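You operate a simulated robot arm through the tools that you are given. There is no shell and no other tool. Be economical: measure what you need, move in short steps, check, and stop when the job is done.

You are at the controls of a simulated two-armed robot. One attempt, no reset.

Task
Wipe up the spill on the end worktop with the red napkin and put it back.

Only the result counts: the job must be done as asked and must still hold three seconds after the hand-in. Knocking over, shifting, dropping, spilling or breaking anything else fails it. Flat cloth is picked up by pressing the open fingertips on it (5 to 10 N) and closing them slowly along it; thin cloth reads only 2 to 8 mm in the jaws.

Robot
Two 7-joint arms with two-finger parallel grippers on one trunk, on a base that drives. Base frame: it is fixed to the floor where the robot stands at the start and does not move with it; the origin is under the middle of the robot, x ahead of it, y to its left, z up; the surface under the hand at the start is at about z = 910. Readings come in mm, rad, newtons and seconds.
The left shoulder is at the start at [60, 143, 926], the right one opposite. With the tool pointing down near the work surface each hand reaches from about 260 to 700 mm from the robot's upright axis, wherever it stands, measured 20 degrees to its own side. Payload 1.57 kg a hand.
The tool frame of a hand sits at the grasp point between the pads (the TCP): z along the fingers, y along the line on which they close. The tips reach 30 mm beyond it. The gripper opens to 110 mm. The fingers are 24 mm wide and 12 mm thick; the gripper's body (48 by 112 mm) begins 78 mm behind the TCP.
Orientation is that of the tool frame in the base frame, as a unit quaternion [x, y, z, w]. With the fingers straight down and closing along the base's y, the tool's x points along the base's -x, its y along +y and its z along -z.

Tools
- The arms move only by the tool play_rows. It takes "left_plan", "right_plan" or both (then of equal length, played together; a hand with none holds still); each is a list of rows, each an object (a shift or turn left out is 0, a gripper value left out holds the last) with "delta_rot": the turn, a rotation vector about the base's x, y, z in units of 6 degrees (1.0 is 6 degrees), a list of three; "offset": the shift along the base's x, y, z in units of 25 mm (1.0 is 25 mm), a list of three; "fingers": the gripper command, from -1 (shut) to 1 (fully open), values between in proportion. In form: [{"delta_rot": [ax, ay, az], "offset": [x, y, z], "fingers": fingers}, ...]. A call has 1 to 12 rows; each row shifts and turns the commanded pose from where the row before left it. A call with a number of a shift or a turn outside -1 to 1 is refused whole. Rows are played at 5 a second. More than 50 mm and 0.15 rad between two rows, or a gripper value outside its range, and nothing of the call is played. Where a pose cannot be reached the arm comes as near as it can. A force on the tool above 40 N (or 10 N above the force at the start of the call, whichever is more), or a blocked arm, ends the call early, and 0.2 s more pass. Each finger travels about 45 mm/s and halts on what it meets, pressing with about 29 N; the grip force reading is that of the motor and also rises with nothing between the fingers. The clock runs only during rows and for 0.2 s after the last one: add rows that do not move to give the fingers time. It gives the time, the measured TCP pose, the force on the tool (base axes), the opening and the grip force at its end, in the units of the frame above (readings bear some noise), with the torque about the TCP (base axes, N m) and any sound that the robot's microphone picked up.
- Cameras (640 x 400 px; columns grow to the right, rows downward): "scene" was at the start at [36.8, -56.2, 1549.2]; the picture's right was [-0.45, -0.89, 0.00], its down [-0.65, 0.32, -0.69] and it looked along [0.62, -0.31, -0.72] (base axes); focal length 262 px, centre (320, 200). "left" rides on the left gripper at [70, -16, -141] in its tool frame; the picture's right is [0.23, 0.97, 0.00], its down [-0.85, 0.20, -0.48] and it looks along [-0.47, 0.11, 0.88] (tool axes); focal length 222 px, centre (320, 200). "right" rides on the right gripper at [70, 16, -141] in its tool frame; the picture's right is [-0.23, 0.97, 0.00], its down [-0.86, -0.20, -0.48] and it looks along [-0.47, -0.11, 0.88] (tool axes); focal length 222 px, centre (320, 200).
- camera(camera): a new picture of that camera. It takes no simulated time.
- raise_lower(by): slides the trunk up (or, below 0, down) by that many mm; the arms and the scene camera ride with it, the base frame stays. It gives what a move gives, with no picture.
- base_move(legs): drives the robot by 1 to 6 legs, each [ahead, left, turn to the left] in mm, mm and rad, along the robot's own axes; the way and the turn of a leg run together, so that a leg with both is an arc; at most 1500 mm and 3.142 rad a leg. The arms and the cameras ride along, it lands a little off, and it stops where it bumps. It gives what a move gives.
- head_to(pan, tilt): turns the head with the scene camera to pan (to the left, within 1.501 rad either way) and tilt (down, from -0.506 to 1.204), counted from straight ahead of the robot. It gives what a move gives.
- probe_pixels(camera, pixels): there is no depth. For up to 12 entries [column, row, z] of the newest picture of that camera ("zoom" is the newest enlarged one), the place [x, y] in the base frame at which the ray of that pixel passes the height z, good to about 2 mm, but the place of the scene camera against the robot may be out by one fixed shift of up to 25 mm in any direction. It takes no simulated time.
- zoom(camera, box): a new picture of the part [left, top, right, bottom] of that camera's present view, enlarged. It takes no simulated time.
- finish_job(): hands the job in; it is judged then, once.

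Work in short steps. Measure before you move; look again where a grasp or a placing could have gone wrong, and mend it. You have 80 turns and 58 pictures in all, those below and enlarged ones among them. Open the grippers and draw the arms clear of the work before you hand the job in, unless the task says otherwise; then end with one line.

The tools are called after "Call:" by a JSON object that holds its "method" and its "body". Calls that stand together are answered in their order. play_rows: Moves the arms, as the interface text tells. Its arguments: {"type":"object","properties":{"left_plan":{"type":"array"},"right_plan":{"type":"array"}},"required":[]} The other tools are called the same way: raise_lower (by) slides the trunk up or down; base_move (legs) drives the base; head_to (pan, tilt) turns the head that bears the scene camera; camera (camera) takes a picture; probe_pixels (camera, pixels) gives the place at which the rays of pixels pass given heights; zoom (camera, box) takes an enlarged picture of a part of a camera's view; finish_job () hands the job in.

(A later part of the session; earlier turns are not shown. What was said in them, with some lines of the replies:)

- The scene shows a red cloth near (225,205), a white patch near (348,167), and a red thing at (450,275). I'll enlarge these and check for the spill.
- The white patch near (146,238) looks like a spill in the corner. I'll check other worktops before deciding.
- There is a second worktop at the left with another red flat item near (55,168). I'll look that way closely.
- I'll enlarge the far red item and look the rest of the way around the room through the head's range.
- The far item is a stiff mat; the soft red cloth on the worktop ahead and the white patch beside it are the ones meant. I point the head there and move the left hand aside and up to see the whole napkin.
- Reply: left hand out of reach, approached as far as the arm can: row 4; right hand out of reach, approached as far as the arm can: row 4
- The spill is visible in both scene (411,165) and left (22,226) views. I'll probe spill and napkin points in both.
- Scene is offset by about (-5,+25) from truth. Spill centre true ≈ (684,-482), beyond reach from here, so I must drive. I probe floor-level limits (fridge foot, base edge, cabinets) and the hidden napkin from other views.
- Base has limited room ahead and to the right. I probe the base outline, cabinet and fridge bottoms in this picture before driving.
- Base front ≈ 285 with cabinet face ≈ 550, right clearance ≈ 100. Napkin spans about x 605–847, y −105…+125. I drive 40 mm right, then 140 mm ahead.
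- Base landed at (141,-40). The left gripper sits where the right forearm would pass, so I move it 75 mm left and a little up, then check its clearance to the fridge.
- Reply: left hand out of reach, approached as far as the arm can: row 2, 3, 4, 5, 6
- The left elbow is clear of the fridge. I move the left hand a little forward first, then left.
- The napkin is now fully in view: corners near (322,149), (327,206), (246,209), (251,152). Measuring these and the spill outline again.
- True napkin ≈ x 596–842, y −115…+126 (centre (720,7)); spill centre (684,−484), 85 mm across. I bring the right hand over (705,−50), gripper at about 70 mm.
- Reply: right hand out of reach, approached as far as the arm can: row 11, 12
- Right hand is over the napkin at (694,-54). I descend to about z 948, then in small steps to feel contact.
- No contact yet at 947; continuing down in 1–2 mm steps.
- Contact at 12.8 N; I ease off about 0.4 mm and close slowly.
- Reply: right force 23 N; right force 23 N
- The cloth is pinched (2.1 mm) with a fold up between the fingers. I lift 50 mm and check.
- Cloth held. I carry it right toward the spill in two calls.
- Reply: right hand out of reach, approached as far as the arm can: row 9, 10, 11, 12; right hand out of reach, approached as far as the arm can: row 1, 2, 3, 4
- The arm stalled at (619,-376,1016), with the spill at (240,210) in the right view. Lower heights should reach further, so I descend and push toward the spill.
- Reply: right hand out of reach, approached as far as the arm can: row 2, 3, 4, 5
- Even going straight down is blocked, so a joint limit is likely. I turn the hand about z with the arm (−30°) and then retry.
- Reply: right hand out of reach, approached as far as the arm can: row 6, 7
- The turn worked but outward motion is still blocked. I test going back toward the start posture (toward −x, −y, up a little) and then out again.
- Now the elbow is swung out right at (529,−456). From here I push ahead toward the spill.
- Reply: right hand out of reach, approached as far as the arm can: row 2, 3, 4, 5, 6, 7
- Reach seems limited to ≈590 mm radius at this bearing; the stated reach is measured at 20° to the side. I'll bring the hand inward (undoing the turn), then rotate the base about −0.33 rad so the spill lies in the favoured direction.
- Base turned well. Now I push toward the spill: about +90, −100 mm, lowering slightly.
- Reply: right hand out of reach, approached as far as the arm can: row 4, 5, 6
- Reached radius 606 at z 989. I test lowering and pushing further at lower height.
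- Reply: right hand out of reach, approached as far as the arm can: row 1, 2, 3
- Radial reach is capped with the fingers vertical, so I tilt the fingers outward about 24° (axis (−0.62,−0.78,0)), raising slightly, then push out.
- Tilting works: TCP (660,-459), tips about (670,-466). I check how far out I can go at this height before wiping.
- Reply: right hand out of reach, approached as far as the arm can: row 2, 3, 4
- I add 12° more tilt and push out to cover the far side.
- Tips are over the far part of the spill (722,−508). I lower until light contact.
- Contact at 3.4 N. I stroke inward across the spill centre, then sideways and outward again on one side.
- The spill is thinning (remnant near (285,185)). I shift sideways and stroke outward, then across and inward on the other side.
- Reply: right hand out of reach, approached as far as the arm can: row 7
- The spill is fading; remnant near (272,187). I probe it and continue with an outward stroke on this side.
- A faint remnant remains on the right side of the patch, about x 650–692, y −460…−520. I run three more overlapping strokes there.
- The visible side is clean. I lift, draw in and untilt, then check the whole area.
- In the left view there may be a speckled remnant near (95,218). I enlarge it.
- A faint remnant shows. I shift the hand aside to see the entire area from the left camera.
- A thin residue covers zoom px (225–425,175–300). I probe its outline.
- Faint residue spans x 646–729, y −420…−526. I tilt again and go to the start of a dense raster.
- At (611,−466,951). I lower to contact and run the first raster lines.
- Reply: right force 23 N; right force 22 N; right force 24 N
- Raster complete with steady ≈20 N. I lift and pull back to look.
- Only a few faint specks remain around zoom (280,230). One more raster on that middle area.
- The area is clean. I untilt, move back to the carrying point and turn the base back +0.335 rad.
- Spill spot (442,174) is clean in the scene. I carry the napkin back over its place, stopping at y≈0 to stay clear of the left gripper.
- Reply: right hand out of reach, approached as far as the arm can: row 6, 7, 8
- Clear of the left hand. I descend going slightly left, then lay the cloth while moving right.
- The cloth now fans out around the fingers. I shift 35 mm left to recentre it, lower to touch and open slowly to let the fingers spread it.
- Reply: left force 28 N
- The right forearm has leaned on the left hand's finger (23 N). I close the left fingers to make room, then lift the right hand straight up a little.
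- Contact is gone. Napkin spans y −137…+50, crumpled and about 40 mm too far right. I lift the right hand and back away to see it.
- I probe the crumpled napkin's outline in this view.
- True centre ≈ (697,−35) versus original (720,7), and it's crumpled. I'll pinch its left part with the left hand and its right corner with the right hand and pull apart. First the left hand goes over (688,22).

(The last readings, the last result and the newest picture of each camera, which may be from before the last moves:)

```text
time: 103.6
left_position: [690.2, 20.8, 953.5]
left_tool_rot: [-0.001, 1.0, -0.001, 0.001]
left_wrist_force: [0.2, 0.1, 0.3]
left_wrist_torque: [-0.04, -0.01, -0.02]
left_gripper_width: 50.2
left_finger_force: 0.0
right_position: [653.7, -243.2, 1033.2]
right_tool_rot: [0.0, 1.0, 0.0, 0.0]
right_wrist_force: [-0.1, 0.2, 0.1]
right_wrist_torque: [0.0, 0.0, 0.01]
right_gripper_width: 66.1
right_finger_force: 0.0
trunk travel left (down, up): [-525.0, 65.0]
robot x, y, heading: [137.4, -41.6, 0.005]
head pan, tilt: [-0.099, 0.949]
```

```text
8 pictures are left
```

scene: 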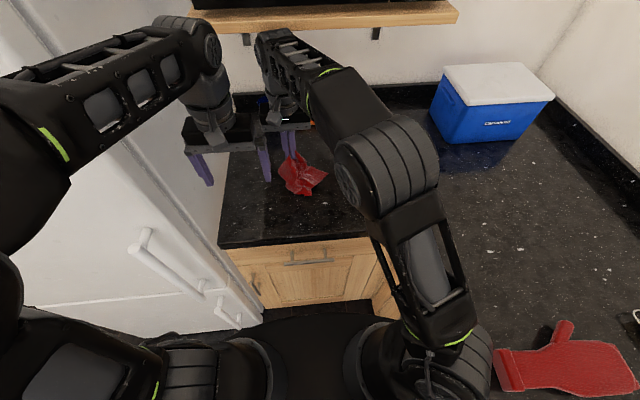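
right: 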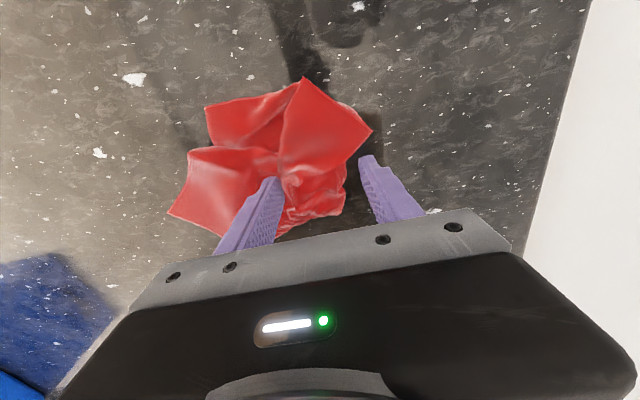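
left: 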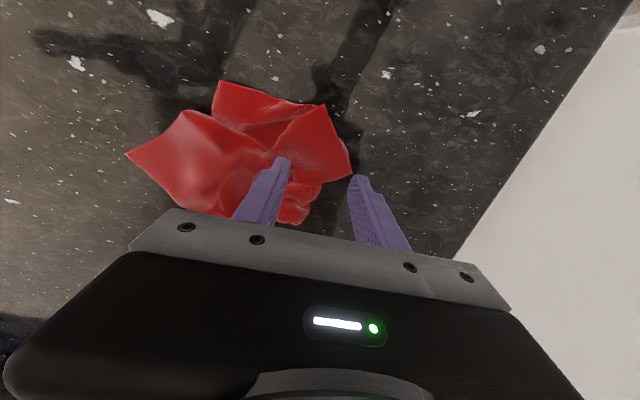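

The fingers straddle the cloth's left lobe near its tip (350,175). I shift a bit right and nearer, press, and close slowly.

Call:
{"method": "play_rows", "body": {"left_plan": [{"offset": [-0.3, -0.35, -0.2]}, {"offset": [0, 0, -0.2]}, {"offset": [0, 0, -0.1]}, {"offset": [0, 0, -0.04]}, {"fingers": -0.2}, {"fingers": -0.35}, {"fingers": -0.5}, {"fingers": -0.65}, {"fingers": -0.8}, {"fingers": -0.9}, {"fingers": -1}, {}]}}

Call:
{"method": "play_rows", "body": {"right_plan": [{"offset": [0.3, 0.9, -0.4], "fingers": -0.09}, {"offset": [0.3, 0.9, -0.4]}, {"offset": [0.3, 0.9, -0.5]}, {"offset": [0.3, 0.9, -0.5]}, {"offset": [0.3, 0.9, -0.6]}, {"offset": [0.2, 0.5, -0.6]}, {}]}}

Call:
{"method": "camera", "body": {"camera": "right"}}

```text
time: 106.2
left_position: [680.9, 12.1, 941.7]
left_tool_rot: [-0.001, 1.0, 0.0, 0.004]
left_wrist_force: [2.4, -1.5, 35.1]
left_wrist_torque: [-0.34, -0.26, -0.03]
left_gripper_width: 3.2
left_finger_force: 24.7
right_position: [650.4, -244.1, 1034.2]
right_tool_rot: [0.0, 1.0, 0.0, 0.001]
right_wrist_force: [0.0, 0.3, 0.4]
right_wrist_torque: [0.0, -0.01, 0.0]
right_gripper_width: 65.9
right_finger_force: 0.1
trunk travel left (down, up): [-525.0, 65.0]
robot x, y, heading: [144.7, -39.5, -0.002]
head pan, tilt: [-0.099, 0.949]
```

```text
time: 107.8
left_position: [681.3, 13.1, 942.1]
left_tool_rot: [-0.001, 1.0, -0.001, 0.004]
left_wrist_force: [2.0, 1.3, 34.1]
left_wrist_torque: [-0.2, -0.24, 0.0]
left_gripper_width: 3.2
left_finger_force: 24.7
right_position: [695.7, -118.9, 959.7]
right_tool_rot: [0.0, 1.0, 0.0, 0.001]
right_wrist_force: [-0.2, 0.1, -0.4]
right_wrist_torque: [0.03, 0.0, -0.04]
right_gripper_width: 50.2
right_finger_force: 0.0
trunk travel left (down, up): [-525.0, 65.0]
robot x, y, heading: [141.9, -40.0, 0.001]
head pan, tilt: [-0.099, 0.949]
```

```text
7 pictures are left
```

right: 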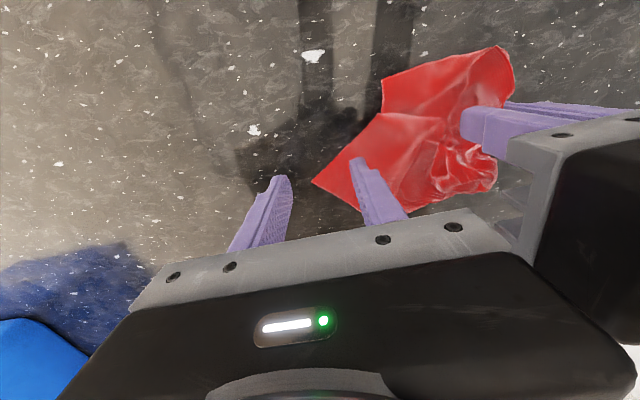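

Left hand holds the cloth (3.2 mm). The right corner tip at (313,182) lies between the right fingers; I shift 10 mm toward it, press and close.

Call:
{"method": "play_rows", "body": {"right_plan": [{"offset": [0, 0.4, -0.3]}, {"offset": [0, 0, -0.3]}, {"offset": [0, 0, -0.12]}, {"offset": [0, 0, -0.06]}, {"fingers": -0.2}, {"fingers": -0.35}, {"fingers": -0.5}, {"fingers": -0.65}, {"fingers": -0.8}, {"fingers": -0.9}, {"fingers": -1}, {}]}}

```text
time: 110.4
left_position: [679.2, 14.6, 941.9]
left_tool_rot: [-0.001, 1.0, -0.003, 0.003]
left_wrist_force: [4.5, -3.4, 24.2]
left_wrist_torque: [-0.26, -0.31, 0.0]
left_gripper_width: 3.0
left_finger_force: 24.4
right_position: [694.5, -107.2, 941.4]
right_tool_rot: [0.0, 1.0, -0.001, 0.003]
right_wrist_force: [0.0, 12.9, 35.6]
right_wrist_torque: [0.57, 0.15, 0.01]
right_gripper_width: 2.1
right_finger_force: 23.8
trunk travel left (down, up): [-525.0, 65.0]
robot x, y, heading: [138.6, -42.3, 0.001]
head pan, tilt: [-0.099, 0.949]
```

Both hands hold cloth. I raise both 12 mm and move the left hand left in steps, with a small forward shift, watching for tension.

Call:
{"method": "play_rows", "body": {"left_plan": [{"offset": [0.1, 0, 0.3]}, {"offset": [0.1, 0.4, 0.2]}, {"offset": [0.1, 0.5, 0]}, {"offset": [0.1, 0.5, 0]}, {"offset": [0.1, 0.5, 0]}, {}], "right_plan": [{"offset": [0.1, 0, 0.3]}, {"offset": [0.1, 0, 0.2]}, {"offset": [0.1, 0, 0]}, {"offset": [0.1, 0, 0]}, {"offset": [0.1, 0, 0]}, {}]}}

Call:
{"method": "camera", "body": {"camera": "right"}}

```text
time: 111.8
left_position: [695.2, 60.5, 953.7]
left_tool_rot: [0.0, 1.0, -0.001, 0.002]
left_wrist_force: [-0.7, -3.9, 0.1]
left_wrist_torque: [-0.15, 0.03, -0.07]
left_gripper_width: 3.4
left_finger_force: 24.3
right_position: [709.2, -108.4, 951.1]
right_tool_rot: [0.0, 1.0, 0.0, -0.001]
right_wrist_force: [0.0, 3.5, 0.2]
right_wrist_torque: [0.15, -0.01, -0.02]
right_gripper_width: 2.1
right_finger_force: 23.8
trunk travel left (down, up): [-525.0, 65.0]
robot x, y, heading: [141.5, -41.7, 0.002]
head pan, tilt: [-0.099, 0.949]
```

```text
6 pictures are left
```

right: 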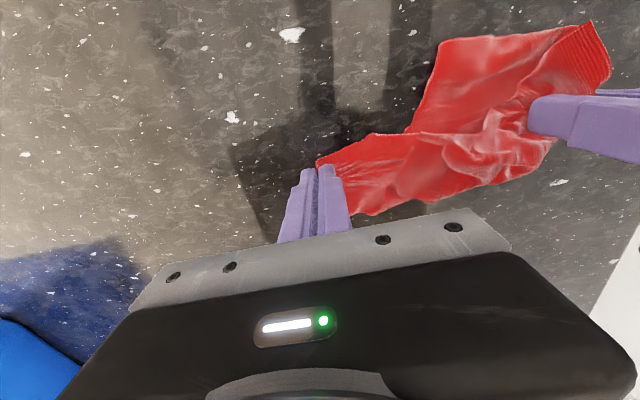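

Tension 3.5 N at 170 mm apart. I move both hands 32 mm left and 15 mm forward, then lower to just above the counter and open.

Call:
{"method": "play_rows", "body": {"left_plan": [{"offset": [0.15, 0.3, 0]}, {"offset": [0.15, 0.3, 0]}, {"offset": [0.15, 0.3, 0]}, {"offset": [0.15, 0.3, 0]}, {"offset": [0, 0, -0.3]}, {}], "right_plan": [{"offset": [0.15, 0.35, 0]}, {"offset": [0.15, 0.35, 0]}, {"offset": [0.15, 0.35, 0]}, {"offset": [0.15, 0.35, 0]}, {"offset": [0, 0, -0.2]}, {}]}}

Call:
{"method": "play_rows", "body": {"left_plan": [{"offset": [0, 0, -0.12], "fingers": -0.9}, {"fingers": -0.8}, {"fingers": -0.65}, {"fingers": -0.5}, {"offset": [0, 0, 0.3]}, {"offset": [0, 0, 0.6]}, {"offset": [0, 0, 0.9]}, {"offset": [0, 0, 0.9]}, {}], "right_plan": [{"offset": [0, 0, -0.12], "fingers": -0.9}, {"fingers": -0.8}, {"fingers": -0.65}, {"fingers": -0.5}, {"offset": [0, 0, 0.3]}, {"offset": [0, 0, 0.6]}, {"offset": [0, 0, 0.9]}, {"offset": [0, 0, 0.9]}, {}]}}

Call:
{"method": "camera", "body": {"camera": "right"}}

```text
time: 113.2
left_position: [709.7, 91.2, 945.7]
left_tool_rot: [0.001, 1.0, -0.001, 0.002]
left_wrist_force: [-0.2, -1.9, -0.1]
left_wrist_torque: [-0.07, 0.02, -0.04]
left_gripper_width: 3.2
left_finger_force: 24.4
right_position: [723.6, -73.2, 946.0]
right_tool_rot: [0.0, 1.0, 0.0, 0.001]
right_wrist_force: [0.7, 2.8, -0.4]
right_wrist_torque: [0.09, 0.01, -0.02]
right_gripper_width: 1.9
right_finger_force: 23.7
trunk travel left (down, up): [-525.0, 65.0]
robot x, y, heading: [141.1, -43.5, -0.003]
head pan, tilt: [-0.099, 0.949]
```

```text
time: 115.2
left_position: [710.7, 89.8, 1008.6]
left_tool_rot: [-0.001, 1.0, -0.001, 0.002]
left_wrist_force: [-0.3, -0.1, 0.3]
left_wrist_torque: [0.0, 0.02, 0.0]
left_gripper_width: 27.5
left_finger_force: 0.0
right_position: [724.5, -72.6, 1011.7]
right_tool_rot: [0.0, 1.0, -0.001, 0.0]
right_wrist_force: [0.1, 0.2, 0.0]
right_wrist_torque: [-0.02, 0.03, -0.02]
right_gripper_width: 27.5
right_finger_force: 0.0
trunk travel left (down, up): [-525.0, 65.0]
robot x, y, heading: [137.0, -41.6, -0.001]
head pan, tilt: [-0.099, 0.949]
```

```text
5 pictures are left
```

right: 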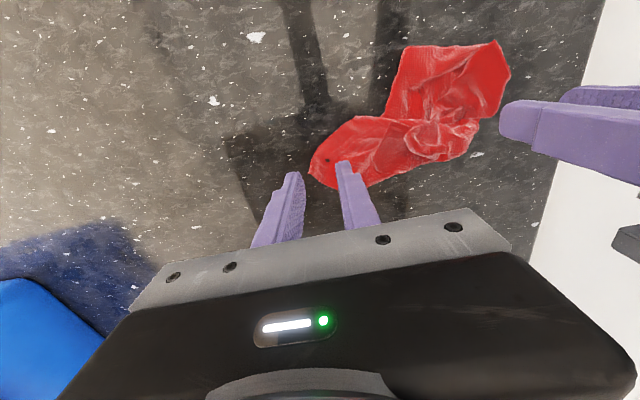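

Both hands are free of the cloth. I probe its new outline.

Call:
{"method": "probe_pixels", "body": {"camera": "right", "pixels": [[403, 48, 913], [496, 42, 913], [510, 75, 913], [470, 145, 913], [385, 180, 913], [310, 168, 913], [340, 122, 913], [425, 115, 913]]}}

```text
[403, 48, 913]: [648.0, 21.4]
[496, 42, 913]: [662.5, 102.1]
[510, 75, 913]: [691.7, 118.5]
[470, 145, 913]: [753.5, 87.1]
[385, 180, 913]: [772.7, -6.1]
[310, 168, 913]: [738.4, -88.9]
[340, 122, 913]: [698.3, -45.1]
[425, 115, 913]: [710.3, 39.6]
```

Napkin now lies with centre about (711,22), within 20 mm of its original centre and inside its old outline. I retreat both arms, open the grippers, and check.

Call:
{"method": "play_rows", "body": {"left_plan": [{"offset": [-0.2, 0, 0.9]}, {"offset": [-0.5, 0, 0.9]}, {"offset": [-0.7, 0, 0.8]}, {"offset": [-0.8, 0, 0.6]}, {"offset": [-0.8, 0, 0.4], "fingers": 1}, {"offset": [-0.8, 0, 0.2]}, {"offset": [-0.6, 0, 0.2]}, {"offset": [-0.6, 0, 0]}, {}, {}], "right_plan": [{"offset": [0, -0.3, 0.9]}, {"offset": [-0.5, -1, 0.6]}, {"offset": [-0.6, -1, 0.4]}, {"offset": [-0.6, -1, 0]}, {"offset": [-0.6, -1, 0], "fingers": 1}, {"offset": [-0.8, -1, 0]}, {"offset": [-0.8, -1, 0]}, {"offset": [-0.8, -1, 0]}, {"offset": [-0.8, -1, 0]}, {"offset": [-0.8, -1, 0]}]}}

Call:
{"method": "play_rows", "body": {"right_plan": [{"offset": [-0.6, -1, 0]}, {"offset": [-0.6, -1, 0]}, {"offset": [-0.6, -1, 0]}, {"offset": [0, -1, 0]}, {"offset": [0, -0.5, 0]}, {}]}}

Call:
{"method": "camera", "body": {"camera": "scene"}}

Call:
{"method": "zoom", "body": {"camera": "scene", "box": [230, 90, 510, 265]}}

```text
time: 117.4
left_position: [584.6, 90.4, 1111.3]
left_tool_rot: [0.0, 1.0, -0.001, 0.003]
left_wrist_force: [-0.1, -0.2, -0.1]
left_wrist_torque: [0.02, 0.0, 0.01]
left_gripper_width: 109.8
left_finger_force: 0.0
right_position: [565.9, -307.3, 1057.6]
right_tool_rot: [-0.001, 1.0, -0.001, -0.001]
right_wrist_force: [-0.2, 1.3, 0.2]
right_wrist_torque: [-0.03, -0.03, -0.01]
right_gripper_width: 110.1
right_finger_force: 0.1
trunk travel left (down, up): [-525.0, 65.0]
robot x, y, heading: [141.4, -37.8, 0.005]
head pan, tilt: [-0.099, 0.949]
```

```text
time: 118.8
left_position: [584.0, 90.8, 1108.9]
left_tool_rot: [0.0, 1.0, 0.0, 0.002]
left_wrist_force: [-0.1, 0.0, -0.4]
left_wrist_torque: [0.0, -0.02, -0.05]
left_gripper_width: 109.9
left_finger_force: 0.0
right_position: [520.4, -420.2, 1057.4]
right_tool_rot: [0.0, 1.0, -0.001, -0.001]
right_wrist_force: [0.7, 0.2, 0.1]
right_wrist_torque: [-0.01, -0.03, -0.04]
right_gripper_width: 109.9
right_finger_force: 0.0
trunk travel left (down, up): [-525.0, 65.0]
robot x, y, heading: [137.9, -39.2, 0.001]
head pan, tilt: [-0.099, 0.949]
```

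```text
4 pictures are left
```

scene: 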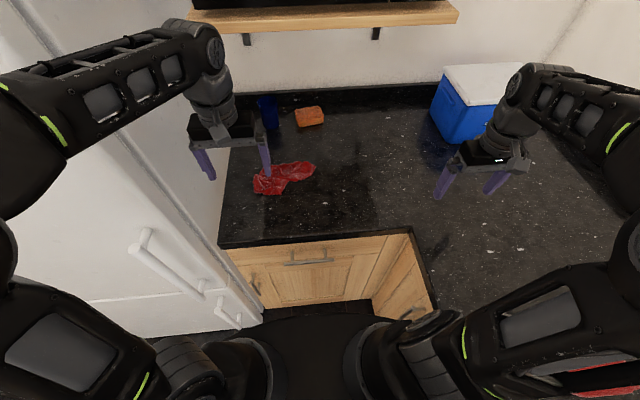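

```text
2.29 times, centred on (370, 178) of scene
```

zoom: 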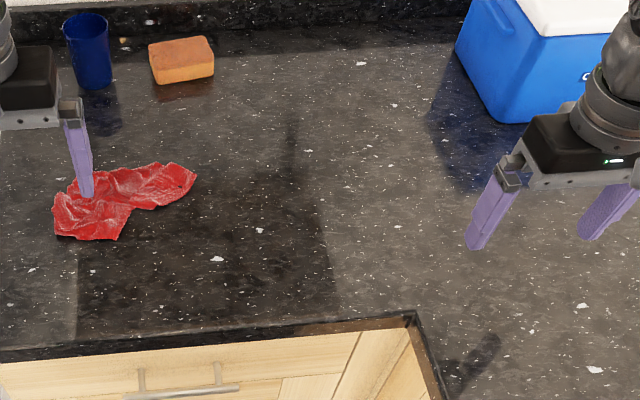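

Napkin is in place, cooler, sponge and cup undisturbed. I draw the right hand back 60 mm to verify the spill spot fully.

Call:
{"method": "play_rows", "body": {"right_plan": [{"offset": [-0.8, 0, 0.2]}, {"offset": [-0.8, 0, 0.2]}, {"offset": [-0.8, 0, 0.2]}, {}]}}

Call:
{"method": "zoom", "body": {"camera": "scene", "box": [380, 130, 500, 205]}}

```text
time: 119.8
left_position: [584.8, 89.7, 1109.5]
left_tool_rot: [0.0, 1.0, 0.0, 0.002]
left_wrist_force: [-0.1, 0.0, 0.9]
left_wrist_torque: [-0.04, 0.02, -0.03]
left_gripper_width: 110.0
left_finger_force: 0.0
right_position: [461.8, -419.4, 1072.9]
right_tool_rot: [0.001, 1.0, 0.0, 0.001]
right_wrist_force: [0.1, 0.4, 0.0]
right_wrist_torque: [0.0, 0.01, -0.05]
right_gripper_width: 110.1
right_finger_force: 0.1
trunk travel left (down, up): [-525.0, 65.0]
robot x, y, heading: [140.3, -41.5, 0.001]
head pan, tilt: [-0.099, 0.949]
```

```text
5.33 times, centred on (440, 168) of scene
```

zoom: 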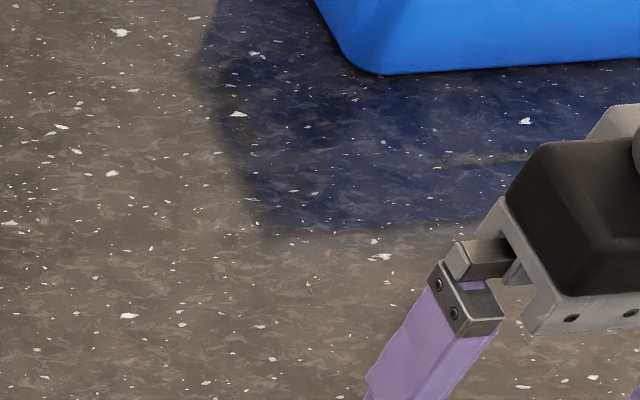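

The spill spot is clean, the napkin is back in its place, and the arms are clear with the grippers open. Handing in.

Call:
{"method": "finish_job", "body": {}}

```text
The job is handed in.
```

I wiped the spill off the worktop ahead and put the red napkin back within about 20 mm of where its centre was. It lies crumpled rather than flat, and I saw nothing else moved.
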